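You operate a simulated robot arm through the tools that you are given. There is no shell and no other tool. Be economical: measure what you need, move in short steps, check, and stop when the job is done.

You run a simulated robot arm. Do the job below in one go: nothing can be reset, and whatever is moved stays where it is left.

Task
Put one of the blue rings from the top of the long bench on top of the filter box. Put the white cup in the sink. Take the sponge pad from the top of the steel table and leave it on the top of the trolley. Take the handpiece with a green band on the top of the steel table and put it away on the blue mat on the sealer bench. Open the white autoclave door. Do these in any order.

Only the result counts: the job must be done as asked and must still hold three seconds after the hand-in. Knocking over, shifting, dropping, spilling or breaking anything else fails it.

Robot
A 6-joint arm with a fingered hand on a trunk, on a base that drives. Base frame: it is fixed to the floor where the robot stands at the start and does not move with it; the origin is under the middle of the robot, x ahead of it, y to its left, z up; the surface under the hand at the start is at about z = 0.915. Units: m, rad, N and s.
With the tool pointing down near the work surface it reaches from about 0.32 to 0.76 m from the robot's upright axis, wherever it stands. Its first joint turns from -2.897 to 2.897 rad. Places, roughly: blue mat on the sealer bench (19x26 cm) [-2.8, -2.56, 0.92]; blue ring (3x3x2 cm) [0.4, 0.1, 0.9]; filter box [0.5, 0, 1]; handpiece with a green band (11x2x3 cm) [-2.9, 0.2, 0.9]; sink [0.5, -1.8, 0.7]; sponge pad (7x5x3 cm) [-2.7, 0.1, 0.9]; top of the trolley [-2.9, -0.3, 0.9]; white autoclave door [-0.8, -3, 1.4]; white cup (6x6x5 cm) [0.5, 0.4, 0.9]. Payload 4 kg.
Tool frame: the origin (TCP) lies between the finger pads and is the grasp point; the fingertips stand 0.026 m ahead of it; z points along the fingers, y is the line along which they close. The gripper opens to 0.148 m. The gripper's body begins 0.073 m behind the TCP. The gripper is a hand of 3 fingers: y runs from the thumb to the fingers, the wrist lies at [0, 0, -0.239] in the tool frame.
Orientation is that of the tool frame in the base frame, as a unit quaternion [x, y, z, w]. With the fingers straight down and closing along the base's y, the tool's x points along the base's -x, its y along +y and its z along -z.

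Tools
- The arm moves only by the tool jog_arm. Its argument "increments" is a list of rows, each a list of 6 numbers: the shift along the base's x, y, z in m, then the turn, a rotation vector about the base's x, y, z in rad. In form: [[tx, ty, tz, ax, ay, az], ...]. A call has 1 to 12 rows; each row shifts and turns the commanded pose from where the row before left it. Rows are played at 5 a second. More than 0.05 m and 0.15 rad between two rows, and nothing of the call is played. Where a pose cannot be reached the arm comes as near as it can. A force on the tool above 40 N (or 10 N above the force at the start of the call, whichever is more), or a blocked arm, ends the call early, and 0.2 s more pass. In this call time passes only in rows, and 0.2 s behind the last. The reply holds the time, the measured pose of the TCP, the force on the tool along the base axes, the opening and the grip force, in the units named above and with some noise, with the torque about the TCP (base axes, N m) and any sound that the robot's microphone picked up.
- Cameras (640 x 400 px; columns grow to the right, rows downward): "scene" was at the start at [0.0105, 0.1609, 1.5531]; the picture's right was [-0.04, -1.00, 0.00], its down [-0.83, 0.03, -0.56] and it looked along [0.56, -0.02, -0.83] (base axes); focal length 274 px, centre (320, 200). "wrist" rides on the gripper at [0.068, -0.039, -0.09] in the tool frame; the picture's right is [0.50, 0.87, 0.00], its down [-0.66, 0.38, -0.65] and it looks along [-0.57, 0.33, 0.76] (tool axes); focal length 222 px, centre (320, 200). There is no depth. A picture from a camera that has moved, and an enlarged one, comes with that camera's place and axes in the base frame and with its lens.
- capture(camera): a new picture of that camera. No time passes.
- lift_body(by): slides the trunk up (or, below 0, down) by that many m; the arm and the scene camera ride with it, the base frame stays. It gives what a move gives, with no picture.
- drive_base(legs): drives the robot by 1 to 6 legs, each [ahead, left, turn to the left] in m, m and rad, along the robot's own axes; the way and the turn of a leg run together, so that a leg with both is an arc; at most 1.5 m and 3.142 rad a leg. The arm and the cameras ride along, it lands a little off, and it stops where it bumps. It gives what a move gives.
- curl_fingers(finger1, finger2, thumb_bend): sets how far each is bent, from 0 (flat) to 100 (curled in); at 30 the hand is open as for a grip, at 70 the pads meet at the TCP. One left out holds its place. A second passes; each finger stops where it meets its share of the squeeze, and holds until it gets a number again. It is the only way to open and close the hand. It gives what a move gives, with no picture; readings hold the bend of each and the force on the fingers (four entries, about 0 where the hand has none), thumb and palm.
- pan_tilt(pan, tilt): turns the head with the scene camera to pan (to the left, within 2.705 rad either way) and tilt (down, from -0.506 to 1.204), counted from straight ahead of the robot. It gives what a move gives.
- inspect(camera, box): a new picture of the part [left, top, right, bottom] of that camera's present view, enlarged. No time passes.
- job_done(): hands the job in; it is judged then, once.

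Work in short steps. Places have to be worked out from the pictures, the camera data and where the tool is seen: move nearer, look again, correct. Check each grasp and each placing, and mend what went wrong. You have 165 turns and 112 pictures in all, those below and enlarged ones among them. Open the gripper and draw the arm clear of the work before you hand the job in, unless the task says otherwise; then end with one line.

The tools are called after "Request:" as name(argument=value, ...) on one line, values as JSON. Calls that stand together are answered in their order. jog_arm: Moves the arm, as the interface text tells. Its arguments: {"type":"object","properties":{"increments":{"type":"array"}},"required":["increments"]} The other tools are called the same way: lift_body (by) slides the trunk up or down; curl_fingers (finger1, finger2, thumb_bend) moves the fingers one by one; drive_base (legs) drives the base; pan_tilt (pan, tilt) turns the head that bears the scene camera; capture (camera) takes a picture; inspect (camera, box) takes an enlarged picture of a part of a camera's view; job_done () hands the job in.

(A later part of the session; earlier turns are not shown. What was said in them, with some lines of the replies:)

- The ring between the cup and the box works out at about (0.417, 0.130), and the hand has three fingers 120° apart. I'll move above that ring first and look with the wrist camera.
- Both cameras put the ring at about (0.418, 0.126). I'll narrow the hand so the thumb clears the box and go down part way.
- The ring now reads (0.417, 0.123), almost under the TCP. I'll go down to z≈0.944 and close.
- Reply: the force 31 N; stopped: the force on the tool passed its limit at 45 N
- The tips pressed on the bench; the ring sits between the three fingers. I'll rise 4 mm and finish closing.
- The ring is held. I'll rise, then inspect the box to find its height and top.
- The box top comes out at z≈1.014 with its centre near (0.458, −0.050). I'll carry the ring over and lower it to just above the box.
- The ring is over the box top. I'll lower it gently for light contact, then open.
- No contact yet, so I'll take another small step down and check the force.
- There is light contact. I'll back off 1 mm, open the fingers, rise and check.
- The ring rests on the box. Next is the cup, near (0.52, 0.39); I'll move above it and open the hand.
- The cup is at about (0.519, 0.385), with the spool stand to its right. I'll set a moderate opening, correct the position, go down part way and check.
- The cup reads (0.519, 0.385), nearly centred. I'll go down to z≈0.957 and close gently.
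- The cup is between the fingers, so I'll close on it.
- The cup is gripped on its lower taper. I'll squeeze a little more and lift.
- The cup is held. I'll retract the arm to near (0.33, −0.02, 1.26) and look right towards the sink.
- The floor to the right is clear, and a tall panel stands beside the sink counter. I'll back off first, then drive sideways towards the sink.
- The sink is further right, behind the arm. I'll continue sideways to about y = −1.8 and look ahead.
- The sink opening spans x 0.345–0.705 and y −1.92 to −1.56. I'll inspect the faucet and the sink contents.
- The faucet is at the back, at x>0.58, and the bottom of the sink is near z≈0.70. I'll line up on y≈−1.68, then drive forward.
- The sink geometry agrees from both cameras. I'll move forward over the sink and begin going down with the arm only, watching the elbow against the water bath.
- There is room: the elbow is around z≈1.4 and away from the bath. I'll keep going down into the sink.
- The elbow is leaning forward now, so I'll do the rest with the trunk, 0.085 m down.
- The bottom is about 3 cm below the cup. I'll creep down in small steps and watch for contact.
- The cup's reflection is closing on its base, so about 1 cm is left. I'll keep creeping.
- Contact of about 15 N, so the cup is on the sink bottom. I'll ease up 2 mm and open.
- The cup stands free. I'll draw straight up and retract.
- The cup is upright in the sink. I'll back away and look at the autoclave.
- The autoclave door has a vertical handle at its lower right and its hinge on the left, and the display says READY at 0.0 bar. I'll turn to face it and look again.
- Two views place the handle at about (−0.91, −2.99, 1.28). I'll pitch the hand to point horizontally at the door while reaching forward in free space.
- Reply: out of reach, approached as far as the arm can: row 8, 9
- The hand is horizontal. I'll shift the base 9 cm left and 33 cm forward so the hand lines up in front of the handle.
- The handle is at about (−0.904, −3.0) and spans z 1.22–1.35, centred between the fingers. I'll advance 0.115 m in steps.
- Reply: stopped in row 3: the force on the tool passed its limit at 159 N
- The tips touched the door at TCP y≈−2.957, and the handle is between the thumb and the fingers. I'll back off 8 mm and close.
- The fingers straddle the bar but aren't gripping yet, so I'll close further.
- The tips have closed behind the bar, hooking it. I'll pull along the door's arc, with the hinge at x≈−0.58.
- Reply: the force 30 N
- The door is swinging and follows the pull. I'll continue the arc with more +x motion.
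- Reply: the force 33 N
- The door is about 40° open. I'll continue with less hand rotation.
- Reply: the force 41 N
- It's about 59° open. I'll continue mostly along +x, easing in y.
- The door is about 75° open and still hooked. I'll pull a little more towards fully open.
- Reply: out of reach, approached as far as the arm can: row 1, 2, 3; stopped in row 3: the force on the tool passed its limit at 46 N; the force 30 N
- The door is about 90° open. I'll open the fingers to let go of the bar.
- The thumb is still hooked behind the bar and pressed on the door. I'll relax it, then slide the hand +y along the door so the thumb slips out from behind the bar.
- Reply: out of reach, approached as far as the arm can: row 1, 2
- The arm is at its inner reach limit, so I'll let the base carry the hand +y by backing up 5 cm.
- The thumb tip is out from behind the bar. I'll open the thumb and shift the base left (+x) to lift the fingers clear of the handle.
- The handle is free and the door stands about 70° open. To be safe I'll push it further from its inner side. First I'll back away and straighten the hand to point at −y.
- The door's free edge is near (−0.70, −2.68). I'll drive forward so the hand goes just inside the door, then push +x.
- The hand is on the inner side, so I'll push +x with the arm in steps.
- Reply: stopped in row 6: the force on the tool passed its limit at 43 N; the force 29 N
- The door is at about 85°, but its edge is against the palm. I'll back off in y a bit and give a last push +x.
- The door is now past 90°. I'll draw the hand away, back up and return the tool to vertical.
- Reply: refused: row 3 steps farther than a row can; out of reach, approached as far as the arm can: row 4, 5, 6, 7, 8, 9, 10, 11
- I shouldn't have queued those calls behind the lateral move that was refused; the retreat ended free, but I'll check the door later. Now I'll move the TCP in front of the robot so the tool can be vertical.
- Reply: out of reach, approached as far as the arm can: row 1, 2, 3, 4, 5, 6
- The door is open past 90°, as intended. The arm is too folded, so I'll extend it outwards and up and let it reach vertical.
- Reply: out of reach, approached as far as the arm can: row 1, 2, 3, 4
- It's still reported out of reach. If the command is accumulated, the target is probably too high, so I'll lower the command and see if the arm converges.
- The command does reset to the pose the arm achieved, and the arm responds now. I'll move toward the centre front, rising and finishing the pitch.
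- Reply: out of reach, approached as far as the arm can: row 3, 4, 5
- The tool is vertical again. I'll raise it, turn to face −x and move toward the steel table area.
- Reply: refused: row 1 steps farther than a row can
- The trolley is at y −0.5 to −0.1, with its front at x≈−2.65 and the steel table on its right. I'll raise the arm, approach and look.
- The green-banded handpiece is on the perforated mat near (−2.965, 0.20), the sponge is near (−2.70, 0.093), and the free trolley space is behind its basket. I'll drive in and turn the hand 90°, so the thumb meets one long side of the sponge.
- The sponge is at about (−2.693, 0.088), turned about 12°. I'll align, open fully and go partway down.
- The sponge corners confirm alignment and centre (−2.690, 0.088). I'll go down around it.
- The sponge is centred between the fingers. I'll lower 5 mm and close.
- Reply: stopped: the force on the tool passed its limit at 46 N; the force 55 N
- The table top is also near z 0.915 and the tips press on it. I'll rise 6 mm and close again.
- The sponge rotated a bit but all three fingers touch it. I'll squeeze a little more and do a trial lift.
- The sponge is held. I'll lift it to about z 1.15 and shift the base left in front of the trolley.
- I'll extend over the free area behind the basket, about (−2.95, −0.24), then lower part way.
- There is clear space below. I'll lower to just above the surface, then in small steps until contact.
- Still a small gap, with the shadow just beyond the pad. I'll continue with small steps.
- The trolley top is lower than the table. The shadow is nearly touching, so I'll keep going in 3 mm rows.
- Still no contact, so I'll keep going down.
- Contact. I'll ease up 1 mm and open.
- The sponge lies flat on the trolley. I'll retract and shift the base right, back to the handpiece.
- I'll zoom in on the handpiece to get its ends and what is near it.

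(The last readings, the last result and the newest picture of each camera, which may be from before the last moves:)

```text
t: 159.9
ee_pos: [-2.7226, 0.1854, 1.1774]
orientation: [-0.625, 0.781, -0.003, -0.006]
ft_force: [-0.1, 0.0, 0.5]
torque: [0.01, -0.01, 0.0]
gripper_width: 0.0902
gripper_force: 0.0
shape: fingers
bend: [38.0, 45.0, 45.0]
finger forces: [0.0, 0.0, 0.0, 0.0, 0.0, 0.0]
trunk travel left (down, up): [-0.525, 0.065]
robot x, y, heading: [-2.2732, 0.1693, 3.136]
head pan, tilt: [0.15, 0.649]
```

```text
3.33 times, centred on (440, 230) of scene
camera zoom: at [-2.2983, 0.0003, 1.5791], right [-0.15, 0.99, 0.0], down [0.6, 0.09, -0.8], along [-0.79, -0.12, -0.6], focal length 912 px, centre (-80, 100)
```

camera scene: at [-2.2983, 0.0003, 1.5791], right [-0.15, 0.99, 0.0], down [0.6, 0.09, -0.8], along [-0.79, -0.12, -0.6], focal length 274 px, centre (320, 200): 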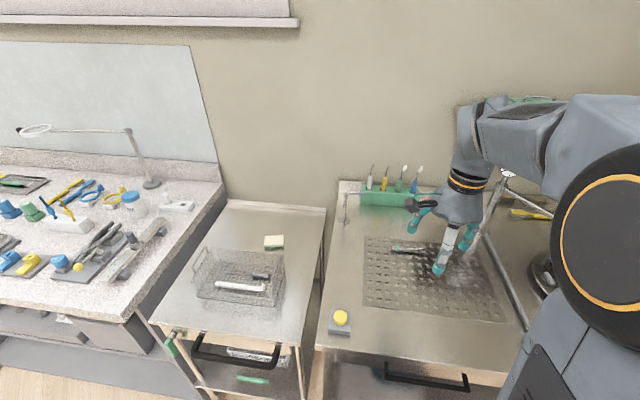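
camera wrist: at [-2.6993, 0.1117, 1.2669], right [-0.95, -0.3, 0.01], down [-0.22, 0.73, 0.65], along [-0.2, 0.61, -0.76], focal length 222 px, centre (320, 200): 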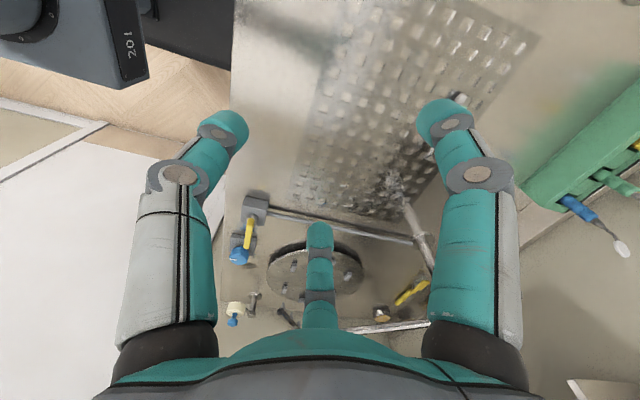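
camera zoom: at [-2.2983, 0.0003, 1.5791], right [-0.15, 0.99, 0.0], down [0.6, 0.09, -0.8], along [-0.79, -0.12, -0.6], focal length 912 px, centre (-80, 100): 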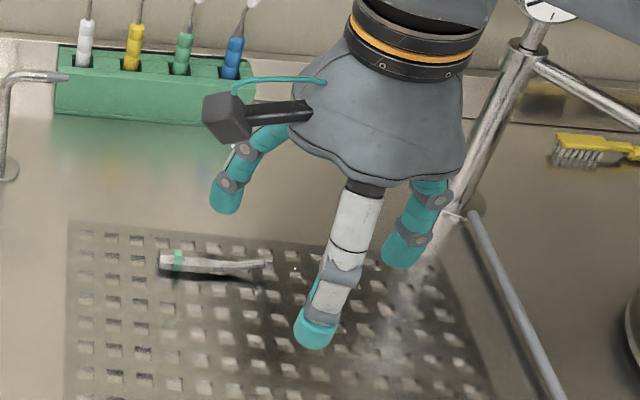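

The handpiece lies nearly along y from (−2.929, 0.137) to (−2.946, 0.241), with its body near y≈0.17. I'll move over the body, turn +0.38 rad and lower part way.

Request:
jog_arm(increments=[[-0.042, -0.003, 0, 0, 0, 0.127], [-0.042, -0.003, 0, 0, 0, 0.127], [-0.042, -0.003, 0, 0, 0, 0.126], [-0.042, -0.002, 0, 0, 0, 0], [-0.042, -0.002, 0, 0, 0, 0], [0, 0, -0.05, 0, 0, 0], [0, 0, -0.05, 0, 0, 0]])

Request:
capture(camera="wrist")

```text
t: 161.5
ee_pos: [-2.9301, 0.172, 1.0763]
orientation: [0.761, -0.648, 0.005, 0.005]
ft_force: [-0.2, 0.5, -1.0]
torque: [0.03, 0.04, 0.02]
gripper_width: 0.0901
gripper_force: 0.0
shape: fingers
bend: [38.0, 45.0, 45.0]
finger forces: [0.0, 0.0, 0.1, 0.0, 0.1, 0.0]
trunk travel left (down, up): [-0.525, 0.065]
robot x, y, heading: [-2.2769, 0.174, 3.135]
head pan, tilt: [0.15, 0.649]
```

```text
29 pictures are left
camera wrist: at [-2.8819, 0.1129, 1.1669], right [-0.78, -0.63, 0.01], down [-0.48, 0.6, 0.65], along [-0.41, 0.5, -0.76], focal length 222 px, centre (320, 200)
```

wrist: 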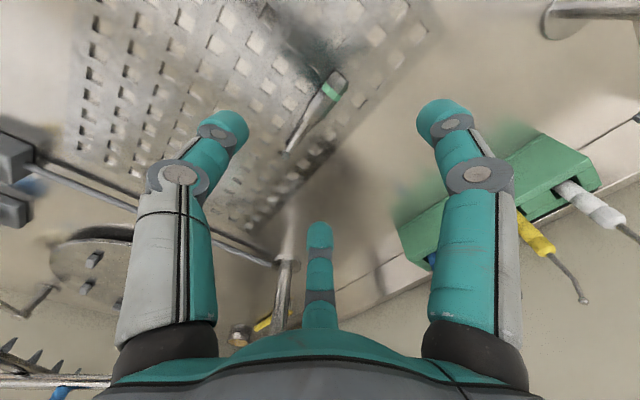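

The handpiece axis runs along y at x≈−2.931. I'll fine-align, even out the opening and go down.

Request:
curl_fingers(finger1=45, finger2=45, thumb_bend=45)

Request:
jog_arm(increments=[[-0.001, -0.005, -0.04, 0, 0, -0.07], [0, 0, -0.04, 0, 0, 0], [0, 0, -0.035, 0, 0, 0]])

Request:
capture(camera="wrist")

```text
t: 162.5
ee_pos: [-2.9299, 0.1722, 1.078]
orientation: [0.761, -0.648, 0.005, 0.005]
ft_force: [-0.1, -0.6, 0.2]
torque: [-0.01, 0.02, 0.0]
gripper_width: 0.0788
gripper_force: 0.1
shape: fingers
bend: [45.0, 45.0, 45.0]
finger forces: [0.0, 0.0, 0.0, 0.0, 0.0, 0.0]
trunk travel left (down, up): [-0.525, 0.065]
robot x, y, heading: [-2.2716, 0.1716, 3.141]
head pan, tilt: [0.15, 0.649]
```

```text
t: 163.3
ee_pos: [-2.9325, 0.1677, 0.9624]
orientation: [0.738, -0.675, 0.005, 0.005]
ft_force: [0.0, -0.2, 0.6]
torque: [0.0, 0.0, 0.02]
gripper_width: 0.0788
gripper_force: 0.1
shape: fingers
bend: [45.0, 45.0, 45.0]
finger forces: [0.1, 0.1, 0.1, 0.1, 0.0, 0.1]
trunk travel left (down, up): [-0.525, 0.065]
robot x, y, heading: [-2.2736, 0.1728, 3.142]
head pan, tilt: [0.15, 0.649]
```

```text
28 pictures are left
camera wrist: at [-2.8875, 0.1043, 1.0525], right [-0.82, -0.58, 0.01], down [-0.44, 0.63, 0.65], along [-0.38, 0.52, -0.76], focal length 222 px, centre (320, 200)
```

wrist: 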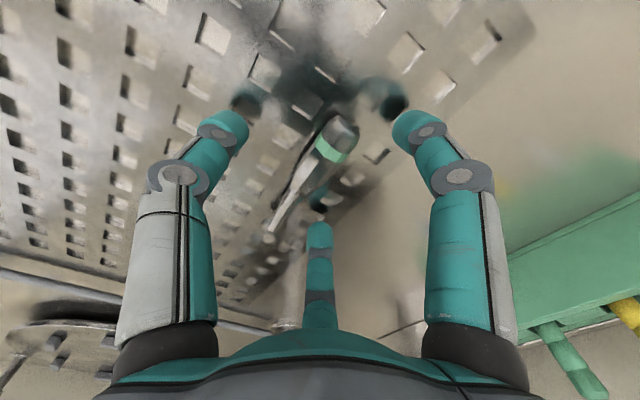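

The body is between thumb and fingers. I'll lower 11 mm with a small x correction, then close.

Request:
jog_arm(increments=[[0.003, 0, -0.006, 0, 0, 0], [0, 0, -0.004, 0, 0, 0]])

Request:
curl_fingers(finger1=66, finger2=66, thumb_bend=66)

Request:
capture(camera="wrist")

```text
t: 163.9
ee_pos: [-2.9304, 0.1665, 0.9534]
orientation: [0.739, -0.674, 0.005, 0.005]
ft_force: [0.5, 0.1, 1.5]
torque: [0.09, 0.09, 0.04]
gripper_width: 0.079
gripper_force: 1.6
shape: fingers
bend: [45.0, 45.0, 45.0]
finger forces: [0.1, 2.4, 0.0, 0.1, 0.0, 0.0]
trunk travel left (down, up): [-0.525, 0.065]
robot x, y, heading: [-2.2764, 0.1706, 3.139]
head pan, tilt: [0.15, 0.649]
```

```text
t: 164.9
ee_pos: [-2.9295, 0.1679, 0.9522]
orientation: [0.739, -0.674, 0.005, 0.005]
ft_force: [-0.2, -0.3, -0.3]
torque: [0.0, -0.03, 0.0]
gripper_width: 0.0207
gripper_force: 3.9
shape: fingers
bend: [63.0, 63.0, 64.0]
finger forces: [1.8, 2.2, 0.0, 0.1, 4.0, 0.0]
trunk travel left (down, up): [-0.525, 0.065]
robot x, y, heading: [-2.2729, 0.1713, 3.135]
head pan, tilt: [0.15, 0.649]
```

```text
27 pictures are left
camera wrist: at [-2.8851, 0.1044, 1.0424], right [-0.82, -0.58, 0.01], down [-0.44, 0.63, 0.65], along [-0.38, 0.52, -0.76], focal length 222 px, centre (320, 200)
```

wrist: 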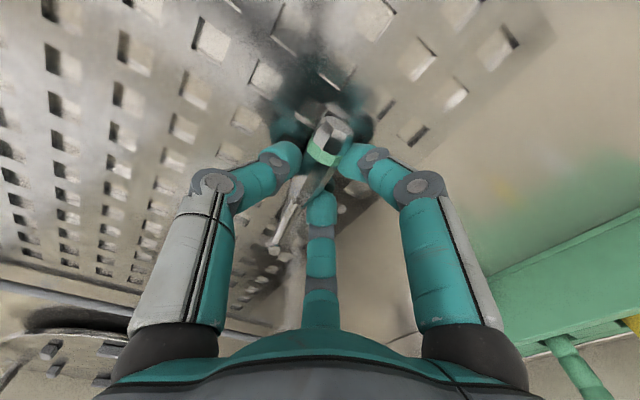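

The handpiece is gripped with all three fingers. I'll firm up and lift.

Request:
curl_fingers(finger1=71, finger2=71, thumb_bend=71)

Request:
jog_arm(increments=[[0, 0, 0.03, 0, 0, 0], [0, 0, 0.05, 0, 0, 0], [0, 0, 0.05, 0, 0, 0], [0, 0, 0.05, 0, 0, 0], [0.045, 0, 0.02, 0, 0, 0], [0.045, 0, 0.02, 0, 0, 0], [0.045, 0, 0, 0, 0, 0], [0.045, 0, 0, 0, 0, 0], [0.045, 0, 0, 0, 0, 0], [0.045, 0, 0, 0, 0, 0]])

Request:
capture(camera="wrist")

```text
t: 165.9
ee_pos: [-2.929, 0.167, 0.9527]
orientation: [0.738, -0.674, 0.005, 0.005]
ft_force: [0.6, -1.1, 0.1]
torque: [0.01, 0.01, -0.03]
gripper_width: 0.0174
gripper_force: 9.7
shape: fingers
bend: [65.0, 65.0, 65.0]
finger forces: [5.0, 5.4, 0.0, 0.1, 9.8, 0.1]
trunk travel left (down, up): [-0.525, 0.065]
robot x, y, heading: [-2.2716, 0.1746, 3.14]
head pan, tilt: [0.15, 0.649]
```

```text
t: 168.1
ee_pos: [-2.6582, 0.1655, 1.1713]
orientation: [0.739, -0.674, 0.005, 0.005]
ft_force: [-0.5, -0.1, 0.3]
torque: [0.01, -0.03, 0.0]
gripper_width: 0.0172
gripper_force: 10.2
shape: fingers
bend: [66.0, 65.0, 65.0]
finger forces: [4.9, 5.4, 0.0, 0.1, 9.9, 0.0]
trunk travel left (down, up): [-0.525, 0.065]
robot x, y, heading: [-2.2684, 0.174, 3.14]
head pan, tilt: [0.15, 0.649]
```

```text
26 pictures are left
camera wrist: at [-2.6134, 0.1019, 1.2611], right [-0.82, -0.58, 0.01], down [-0.44, 0.63, 0.65], along [-0.38, 0.52, -0.76], focal length 222 px, centre (320, 200)
```

wrist: 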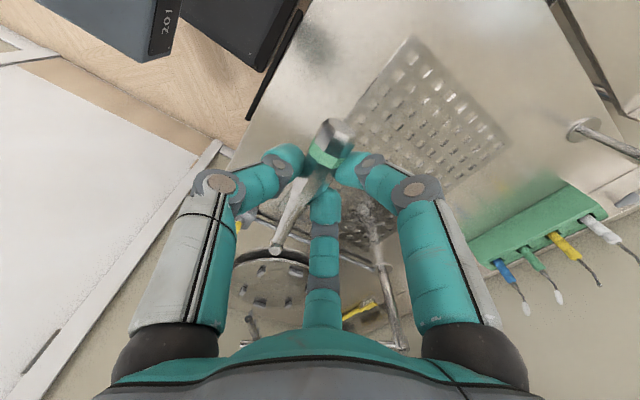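

The handpiece is secure. I'll back up, drive left along the benches to the sealer bench and look.

Request:
drive_base(legs=[[-0.35, 0, 0], [0, 1.3, 0], [0, 1.25, 0]])

Request:
pan_tilt(pan=0.2, tilt=0.6)

Request:
capture(camera="scene")

```text
t: 182.5
ee_pos: [-2.2926, -2.3901, 1.1715]
orientation: [0.746, -0.666, 0.005, 0.005]
ft_force: [0.2, -0.9, -0.3]
torque: [-0.01, 0.0, 0.05]
gripper_width: 0.0171
gripper_force: 10.4
shape: fingers
bend: [66.0, 65.0, 65.0]
finger forces: [5.0, 5.3, 0.1, 0.0, 9.9, 0.1]
trunk travel left (down, up): [-0.525, 0.065]
robot x, y, heading: [-1.9057, -2.3732, -3.118]
head pan, tilt: [0.15, 0.649]
```

```text
t: 183.1
ee_pos: [-2.293, -2.3912, 1.1711]
orientation: [0.746, -0.666, 0.005, 0.005]
ft_force: [0.5, -0.2, -0.3]
torque: [0.0, 0.02, -0.03]
gripper_width: 0.0172
gripper_force: 10.0
shape: fingers
bend: [66.0, 65.0, 65.0]
finger forces: [4.9, 5.3, 0.0, 0.1, 10.0, 0.0]
trunk travel left (down, up): [-0.525, 0.065]
robot x, y, heading: [-1.9056, -2.3736, -3.119]
head pan, tilt: [0.201, 0.6]
```

```text
25 pictures are left
camera scene: at [-1.9294, -2.5507, 1.5834], right [-0.22, 0.98, 0.0], down [0.55, 0.13, -0.82], along [-0.8, -0.18, -0.57], focal length 274 px, centre (320, 200)
```

scene: 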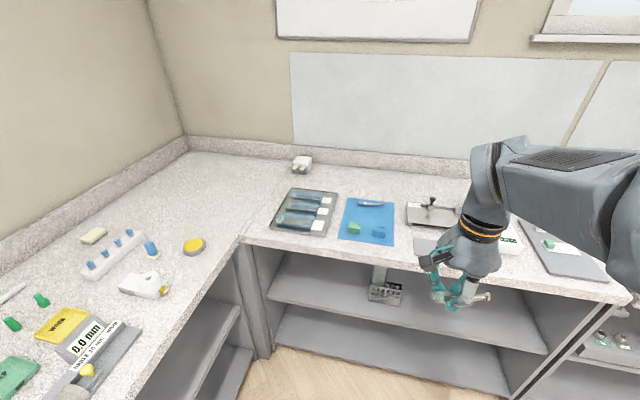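

Request:
inspect(camera="scene", box=[260, 170, 480, 310])

```text
2.86 times, centred on (370, 240) of scene
camera zoom: at [-1.9294, -2.5507, 1.5834], right [-0.22, 0.98, 0.0], down [0.55, 0.13, -0.82], along [-0.8, -0.18, -0.57], focal length 782 px, centre (177, 86)
```

zoom: 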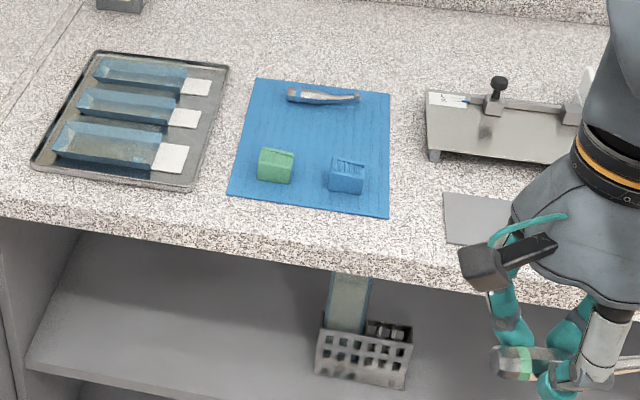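

The blue mat spans x −2.91 to −2.645 and y −2.645 to −2.45. There is a free strip around x≈−2.785, between the other handpiece and the two blocks. I'll drive in front of it.

Request:
drive_base(legs=[[0, 0.175, -0.022], [0.28, 0, 0]])

Request:
capture(camera="scene")

Request:
capture(camera="wrist")

```text
t: 186.2
ee_pos: [-2.5785, -2.5601, 1.1703]
orientation: [0.739, -0.673, 0.005, 0.005]
ft_force: [-0.4, -0.6, -0.5]
torque: [-0.01, -0.02, 0.0]
gripper_width: 0.0173
gripper_force: 10.0
shape: fingers
bend: [66.0, 65.0, 65.0]
finger forces: [5.0, 5.4, 0.1, 0.0, 10.0, 0.0]
trunk travel left (down, up): [-0.525, 0.065]
robot x, y, heading: [-2.1875, -2.5524, -3.141]
head pan, tilt: [0.201, 0.6]
```

```text
23 pictures are left
camera scene: at [-2.2181, -2.7284, 1.5834], right [-0.2, 0.98, 0.0], down [0.55, 0.11, -0.82], along [-0.81, -0.17, -0.57], focal length 274 px, centre (320, 200)
```

scene: 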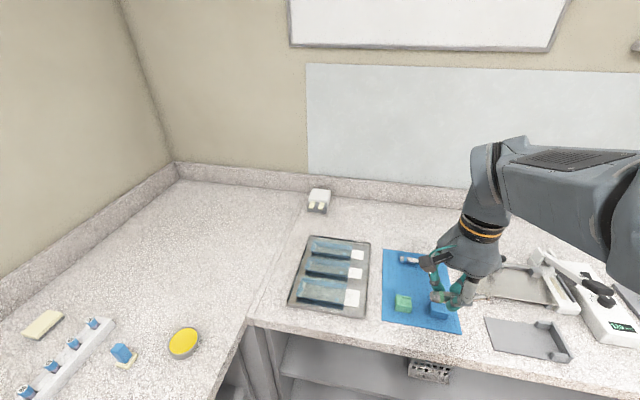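

```text
22 pictures are left
camera wrist: at [-2.5336, -2.6229, 1.2609], right [-0.82, -0.58, 0.01], down [-0.44, 0.63, 0.64], along [-0.38, 0.52, -0.76], focal length 222 px, centre (320, 200)
```

wrist: 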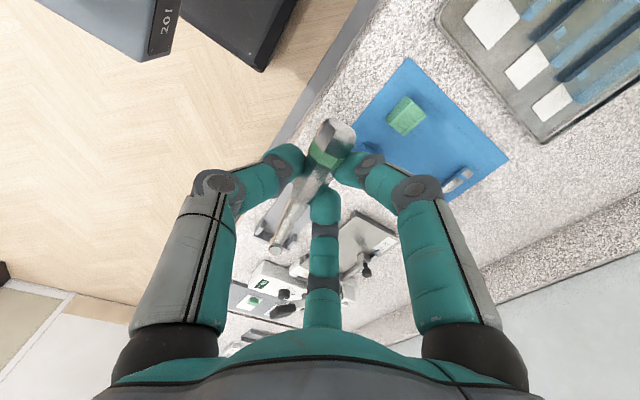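

The wrist view confirms the strip centre at x≈−2.79. I'll move over it and lower part way.

Request:
jog_arm(increments=[[-0.042, -0.001, 0, 0, 0, 0], [-0.042, -0.001, 0, 0, 0, 0], [-0.042, -0.001, 0, 0, 0, 0], [-0.042, -0.001, 0, 0, 0, 0], [-0.042, -0.001, 0, 0, 0, 0], [0, 0, -0.05, 0, 0, 0], [0, 0, -0.05, 0, 0, 0], [0, 0, -0.04, 0, 0, 0]])

Request:
capture(camera="wrist")

Request:
inspect(camera="scene", box=[360, 220, 500, 350])

```text
t: 188.0
ee_pos: [-2.7863, -2.5638, 1.0298]
orientation: [0.739, -0.673, 0.006, 0.005]
ft_force: [-0.5, 0.2, 0.0]
torque: [-0.01, 0.02, 0.03]
gripper_width: 0.0169
gripper_force: 10.0
shape: fingers
bend: [66.0, 65.0, 65.0]
finger forces: [5.0, 5.2, 0.0, 0.1, 9.9, 0.0]
trunk travel left (down, up): [-0.525, 0.065]
robot x, y, heading: [-2.1899, -2.5483, -3.143]
head pan, tilt: [0.201, 0.6]
```

```text
21 pictures are left
camera wrist: at [-2.7413, -2.6264, 1.1194], right [-0.82, -0.58, 0.01], down [-0.44, 0.63, 0.64], along [-0.38, 0.52, -0.76], focal length 222 px, centre (320, 200)
```

wrist: 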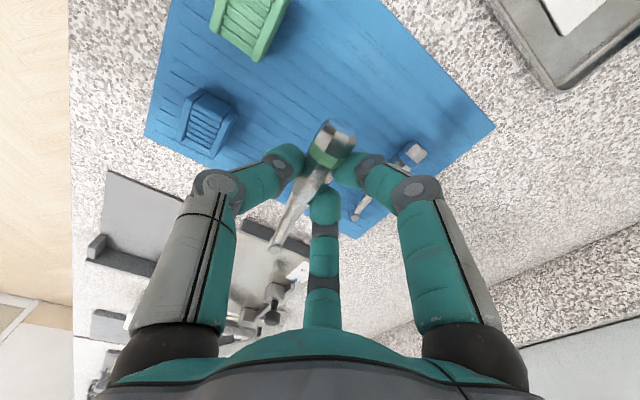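

```text
3.08 times, centred on (430, 285) of scene
camera zoom: at [-2.2182, -2.7284, 1.5834], right [-0.2, 0.98, 0.0], down [0.55, 0.11, -0.82], along [-0.81, -0.17, -0.57], focal length 842 px, centre (-18, -62)
```

zoom: 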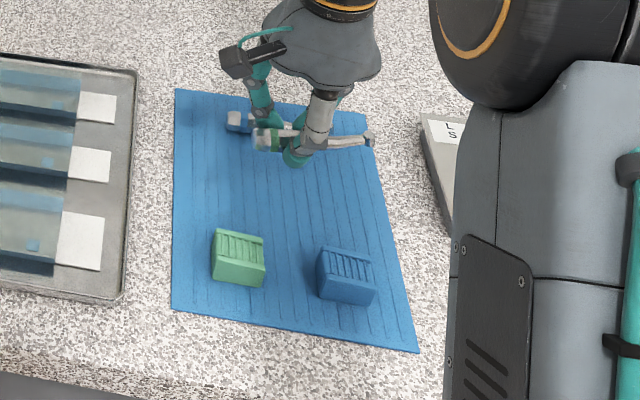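

Clearances are good, about 9 cm to the other handpiece. I'll shift 8 mm further from the blocks and lower to near contact.

Request:
jog_arm(increments=[[-0.008, -0.002, -0.03, 0, 0, 0], [0, 0, -0.025, 0, 0, 0], [0, 0, -0.01, 0, 0, 0]])

Request:
jog_arm(increments=[[0, 0, -0.004, 0, 0, 0]])

Request:
capture(camera="wrist")

```text
t: 188.8
ee_pos: [-2.7958, -2.5668, 0.9649]
orientation: [0.739, -0.674, 0.004, 0.005]
ft_force: [-0.4, -0.3, -1.4]
torque: [0.01, 0.01, -0.01]
gripper_width: 0.0169
gripper_force: 10.0
shape: fingers
bend: [66.0, 65.0, 65.0]
finger forces: [5.0, 5.4, 0.1, 0.1, 9.9, 0.1]
trunk travel left (down, up): [-0.525, 0.065]
robot x, y, heading: [-2.1917, -2.5539, -3.142]
head pan, tilt: [0.201, 0.6]
```

```text
t: 189.2
ee_pos: [-2.7939, -2.5667, 0.9624]
orientation: [0.738, -0.674, 0.005, 0.005]
ft_force: [-0.3, 0.4, -0.5]
torque: [-0.02, 0.0, -0.01]
gripper_width: 0.0169
gripper_force: 10.4
shape: fingers
bend: [66.0, 65.0, 65.0]
finger forces: [5.0, 5.3, 0.0, 0.0, 10.0, 0.0]
trunk travel left (down, up): [-0.525, 0.065]
robot x, y, heading: [-2.19, -2.554, -3.143]
head pan, tilt: [0.201, 0.6]
```

```text
19 pictures are left
camera wrist: at [-2.7501, -2.6298, 1.0512], right [-0.82, -0.58, 0.01], down [-0.44, 0.63, 0.65], along [-0.38, 0.52, -0.76], focal length 222 px, centre (320, 200)
```

wrist: 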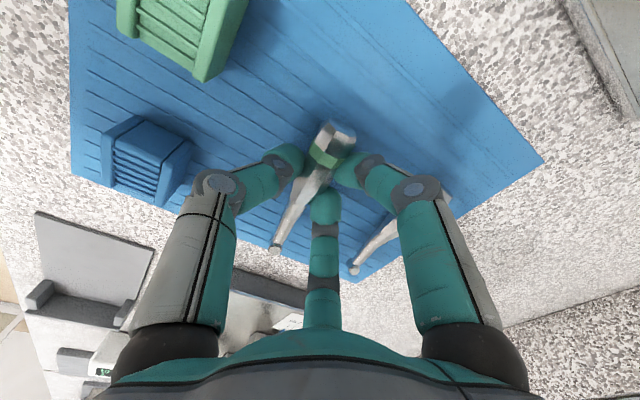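

The thin end is near the mat's right edge, so I'll shift 12 mm toward −y and continue down.

Request:
jog_arm(increments=[[0, -0.012, 0, 0, 0, 0], [0, 0, -0.003, 0, 0, 0], [0, 0, -0.002, 0, 0, 0]])

Request:
jog_arm(increments=[[0, 0, -0.0025, 0, 0, 0]])

```text
t: 190.0
ee_pos: [-2.7952, -2.5798, 0.9566]
orientation: [0.738, -0.674, 0.005, 0.005]
ft_force: [0.2, -0.3, -0.1]
torque: [-0.01, 0.0, -0.04]
gripper_width: 0.0168
gripper_force: 10.0
shape: fingers
bend: [66.0, 65.0, 65.0]
finger forces: [5.0, 5.3, 0.0, 0.0, 10.0, 0.0]
trunk travel left (down, up): [-0.525, 0.065]
robot x, y, heading: [-2.1896, -2.55, -3.144]
head pan, tilt: [0.201, 0.6]
```

```text
t: 190.4
ee_pos: [-2.7955, -2.5782, 0.9543]
orientation: [0.739, -0.674, 0.005, 0.006]
ft_force: [0.0, 0.0, -0.9]
torque: [0.0, -0.03, -0.04]
gripper_width: 0.0171
gripper_force: 10.2
shape: fingers
bend: [66.0, 65.0, 65.0]
finger forces: [5.0, 5.4, 0.1, 0.0, 9.9, 0.1]
trunk travel left (down, up): [-0.525, 0.065]
robot x, y, heading: [-2.189, -2.5534, -3.139]
head pan, tilt: [0.201, 0.6]
```

No contact yet; I'll take another small step.

Request:
jog_arm(increments=[[0, 0, -0.0025, 0, 0, 0]])

Request:
jog_arm(increments=[[0, 0, -0.002, 0, 0, 0]])

```text
t: 190.8
ee_pos: [-2.7949, -2.58, 0.9516]
orientation: [0.739, -0.673, 0.006, 0.007]
ft_force: [1.0, -0.1, -0.8]
torque: [0.02, -0.03, -0.02]
gripper_width: 0.0168
gripper_force: 9.8
shape: fingers
bend: [66.0, 65.0, 65.0]
finger forces: [5.1, 5.2, 0.0, 0.1, 10.0, 0.1]
trunk travel left (down, up): [-0.525, 0.065]
robot x, y, heading: [-2.1899, -2.5507, -3.14]
head pan, tilt: [0.201, 0.6]
```

```text
t: 191.2
ee_pos: [-2.7957, -2.5792, 0.95]
orientation: [0.739, -0.674, 0.005, 0.005]
ft_force: [1.5, -1.3, 4.9]
torque: [-0.02, -0.07, 0.03]
gripper_width: 0.0169
gripper_force: 10.8
shape: fingers
bend: [66.0, 65.0, 65.0]
finger forces: [5.2, 5.7, 0.0, 0.0, 11.0, 0.0]
trunk travel left (down, up): [-0.525, 0.065]
robot x, y, heading: [-2.1905, -2.5523, -3.14]
head pan, tilt: [0.201, 0.6]
```

Light contact at 5 N. I'll open modestly, then rise straight up and check.

Request:
curl_fingers(finger1=52, finger2=52, thumb_bend=52)

Request:
capture(camera="wrist")

```text
t: 192.2
ee_pos: [-2.796, -2.5799, 0.9528]
orientation: [0.739, -0.674, 0.003, 0.006]
ft_force: [-4.8, -2.5, 30.9]
torque: [0.09, 0.16, -0.01]
gripper_width: 0.0459
gripper_force: 15.5
shape: fingers
bend: [53.0, 56.0, 56.0]
finger forces: [7.8, 13.6, 0.0, 0.0, 9.7, 0.1]
trunk travel left (down, up): [-0.525, 0.065]
robot x, y, heading: [-2.1911, -2.5526, -3.143]
head pan, tilt: [0.201, 0.6]
```

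```text
18 pictures are left
camera wrist: at [-2.7506, -2.6416, 1.0418], right [-0.82, -0.58, 0.01], down [-0.44, 0.63, 0.65], along [-0.38, 0.52, -0.76], focal length 222 px, centre (320, 200)
```

wrist: 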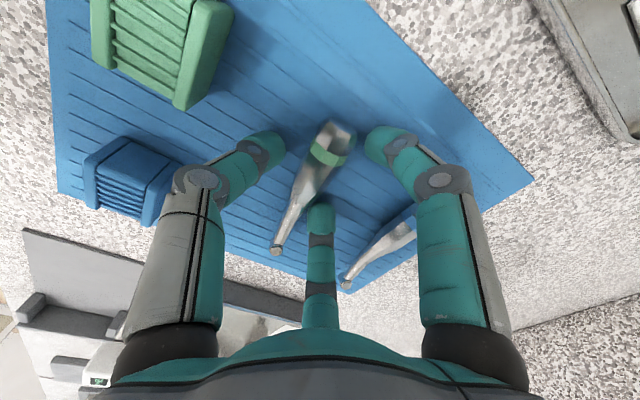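

The tips press lightly on the mat and the handpiece lies free between them. I'll rise straight up.

Request:
jog_arm(increments=[[0, 0, 0.01, 0, 0, 0], [0, 0, 0.03, 0, 0, 0], [0, 0, 0.04, 0, 0, 0], [0, 0, 0.05, 0, 0, 0], [0, 0, 0.05, 0, 0, 0]])

Request:
capture(camera="wrist")

```text
t: 193.4
ee_pos: [-2.7949, -2.5778, 1.1317]
orientation: [0.739, -0.673, 0.005, 0.005]
ft_force: [-0.5, 0.6, -0.1]
torque: [0.0, 0.04, -0.03]
gripper_width: 0.0553
gripper_force: 0.0
shape: fingers
bend: [52.0, 52.0, 52.0]
finger forces: [0.0, 0.1, 0.1, 0.0, 0.0, 0.0]
trunk travel left (down, up): [-0.525, 0.065]
robot x, y, heading: [-2.1902, -2.5519, -3.139]
head pan, tilt: [0.201, 0.6]
```

```text
17 pictures are left
camera wrist: at [-2.7512, -2.6416, 1.221], right [-0.82, -0.58, 0.01], down [-0.44, 0.63, 0.64], along [-0.38, 0.52, -0.76], focal length 222 px, centre (320, 200)
```

wrist: 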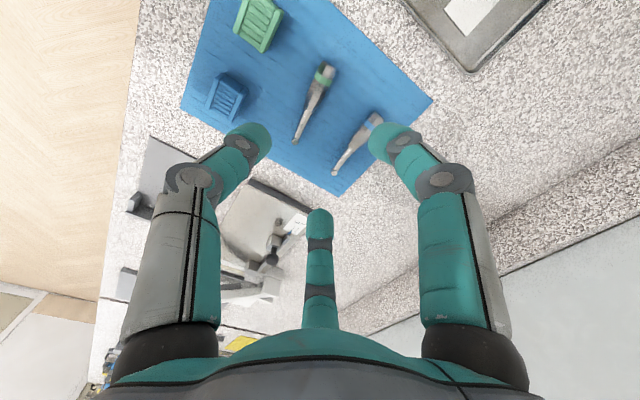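

The green-banded handpiece lies fully on the mat. I'll retract, back off, open the hand and check the autoclave door once more.

Request:
jog_arm(increments=[[0.04, 0, 0.02, 0, 0, 0], [0.045, 0, 0.01, 0, 0, 0], [0.045, 0, 0, 0, 0, 0], [0.045, 0, 0, 0, 0, 0], [0.045, 0, 0, 0, 0, 0]])

Request:
drive_base(legs=[[-0.5, -0.4, 0]])

Request:
curl_fingers(finger1=30, finger2=30, thumb_bend=30)

Request:
pan_tilt(pan=2.2, tilt=0.3)

Request:
capture(camera="scene")

```text
t: 194.6
ee_pos: [-2.5747, -2.5796, 1.1563]
orientation: [0.739, -0.673, 0.004, 0.005]
ft_force: [-0.5, 0.6, -0.2]
torque: [-0.04, 0.0, -0.04]
gripper_width: 0.0554
gripper_force: 0.1
shape: fingers
bend: [52.0, 52.0, 52.0]
finger forces: [0.0, 0.0, 0.0, 0.0, 0.0, 0.1]
trunk travel left (down, up): [-0.525, 0.065]
robot x, y, heading: [-2.1893, -2.5476, -3.138]
head pan, tilt: [0.201, 0.6]
```

```text
t: 198.2
ee_pos: [-2.0666, -2.1789, 1.1587]
orientation: [0.74, -0.672, 0.004, 0.006]
ft_force: [0.8, 0.5, 0.3]
torque: [0.02, -0.03, -0.01]
gripper_width: 0.0551
gripper_force: 0.1
shape: fingers
bend: [52.0, 52.0, 52.0]
finger forces: [0.0, 0.1, 0.0, 0.1, 0.0, 0.0]
trunk travel left (down, up): [-0.525, 0.065]
robot x, y, heading: [-1.6827, -2.1482, -3.138]
head pan, tilt: [0.201, 0.6]
```

```text
t: 199.2
ee_pos: [-2.0667, -2.179, 1.1572]
orientation: [0.741, -0.671, 0.005, 0.006]
ft_force: [0.2, 0.4, 0.4]
torque: [-0.01, 0.01, -0.01]
gripper_width: 0.1263
gripper_force: 0.0
shape: fingers
bend: [30.0, 30.0, 30.0]
finger forces: [0.0, 0.0, 0.0, 0.0, 0.0, 0.0]
trunk travel left (down, up): [-0.525, 0.065]
robot x, y, heading: [-1.6777, -2.1498, -3.134]
head pan, tilt: [0.201, 0.6]
```

```text
t: 201.1
ee_pos: [-2.0657, -2.179, 1.1576]
orientation: [0.741, -0.672, 0.005, 0.005]
ft_force: [0.7, 0.0, 0.4]
torque: [0.01, -0.03, -0.02]
gripper_width: 0.1267
gripper_force: 0.0
shape: fingers
bend: [30.0, 30.0, 30.0]
finger forces: [0.0, 0.1, 0.0, 0.0, 0.0, 0.0]
trunk travel left (down, up): [-0.525, 0.065]
robot x, y, heading: [-1.6846, -2.151, -3.134]
head pan, tilt: [2.201, 0.3]
```

```text
16 pictures are left
camera scene: at [-1.5667, -2.3838, 1.6109], right [-0.81, -0.59, 0.0], down [-0.18, 0.24, -0.96], along [0.57, -0.77, -0.3], focal length 274 px, centre (320, 200)
```

scene: 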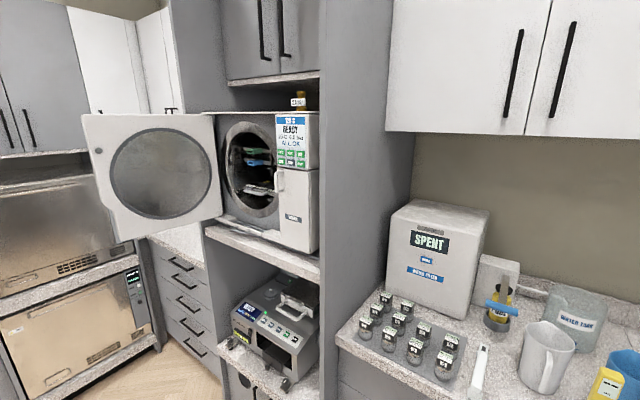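

The door is wide open and all five placements are done; the hand is open and clear. I'll hand the job in.

Request:
job_done()

```text
The job is handed in.
```

All five tasks are done and handed in: the ring is on the filter box, the cup is in the sink, the sponge pad is on the trolley, the green-banded handpiece is on the blue mat, and the autoclave door is open. I looked at each placement after releasing it, and checked the door again just before handing in.
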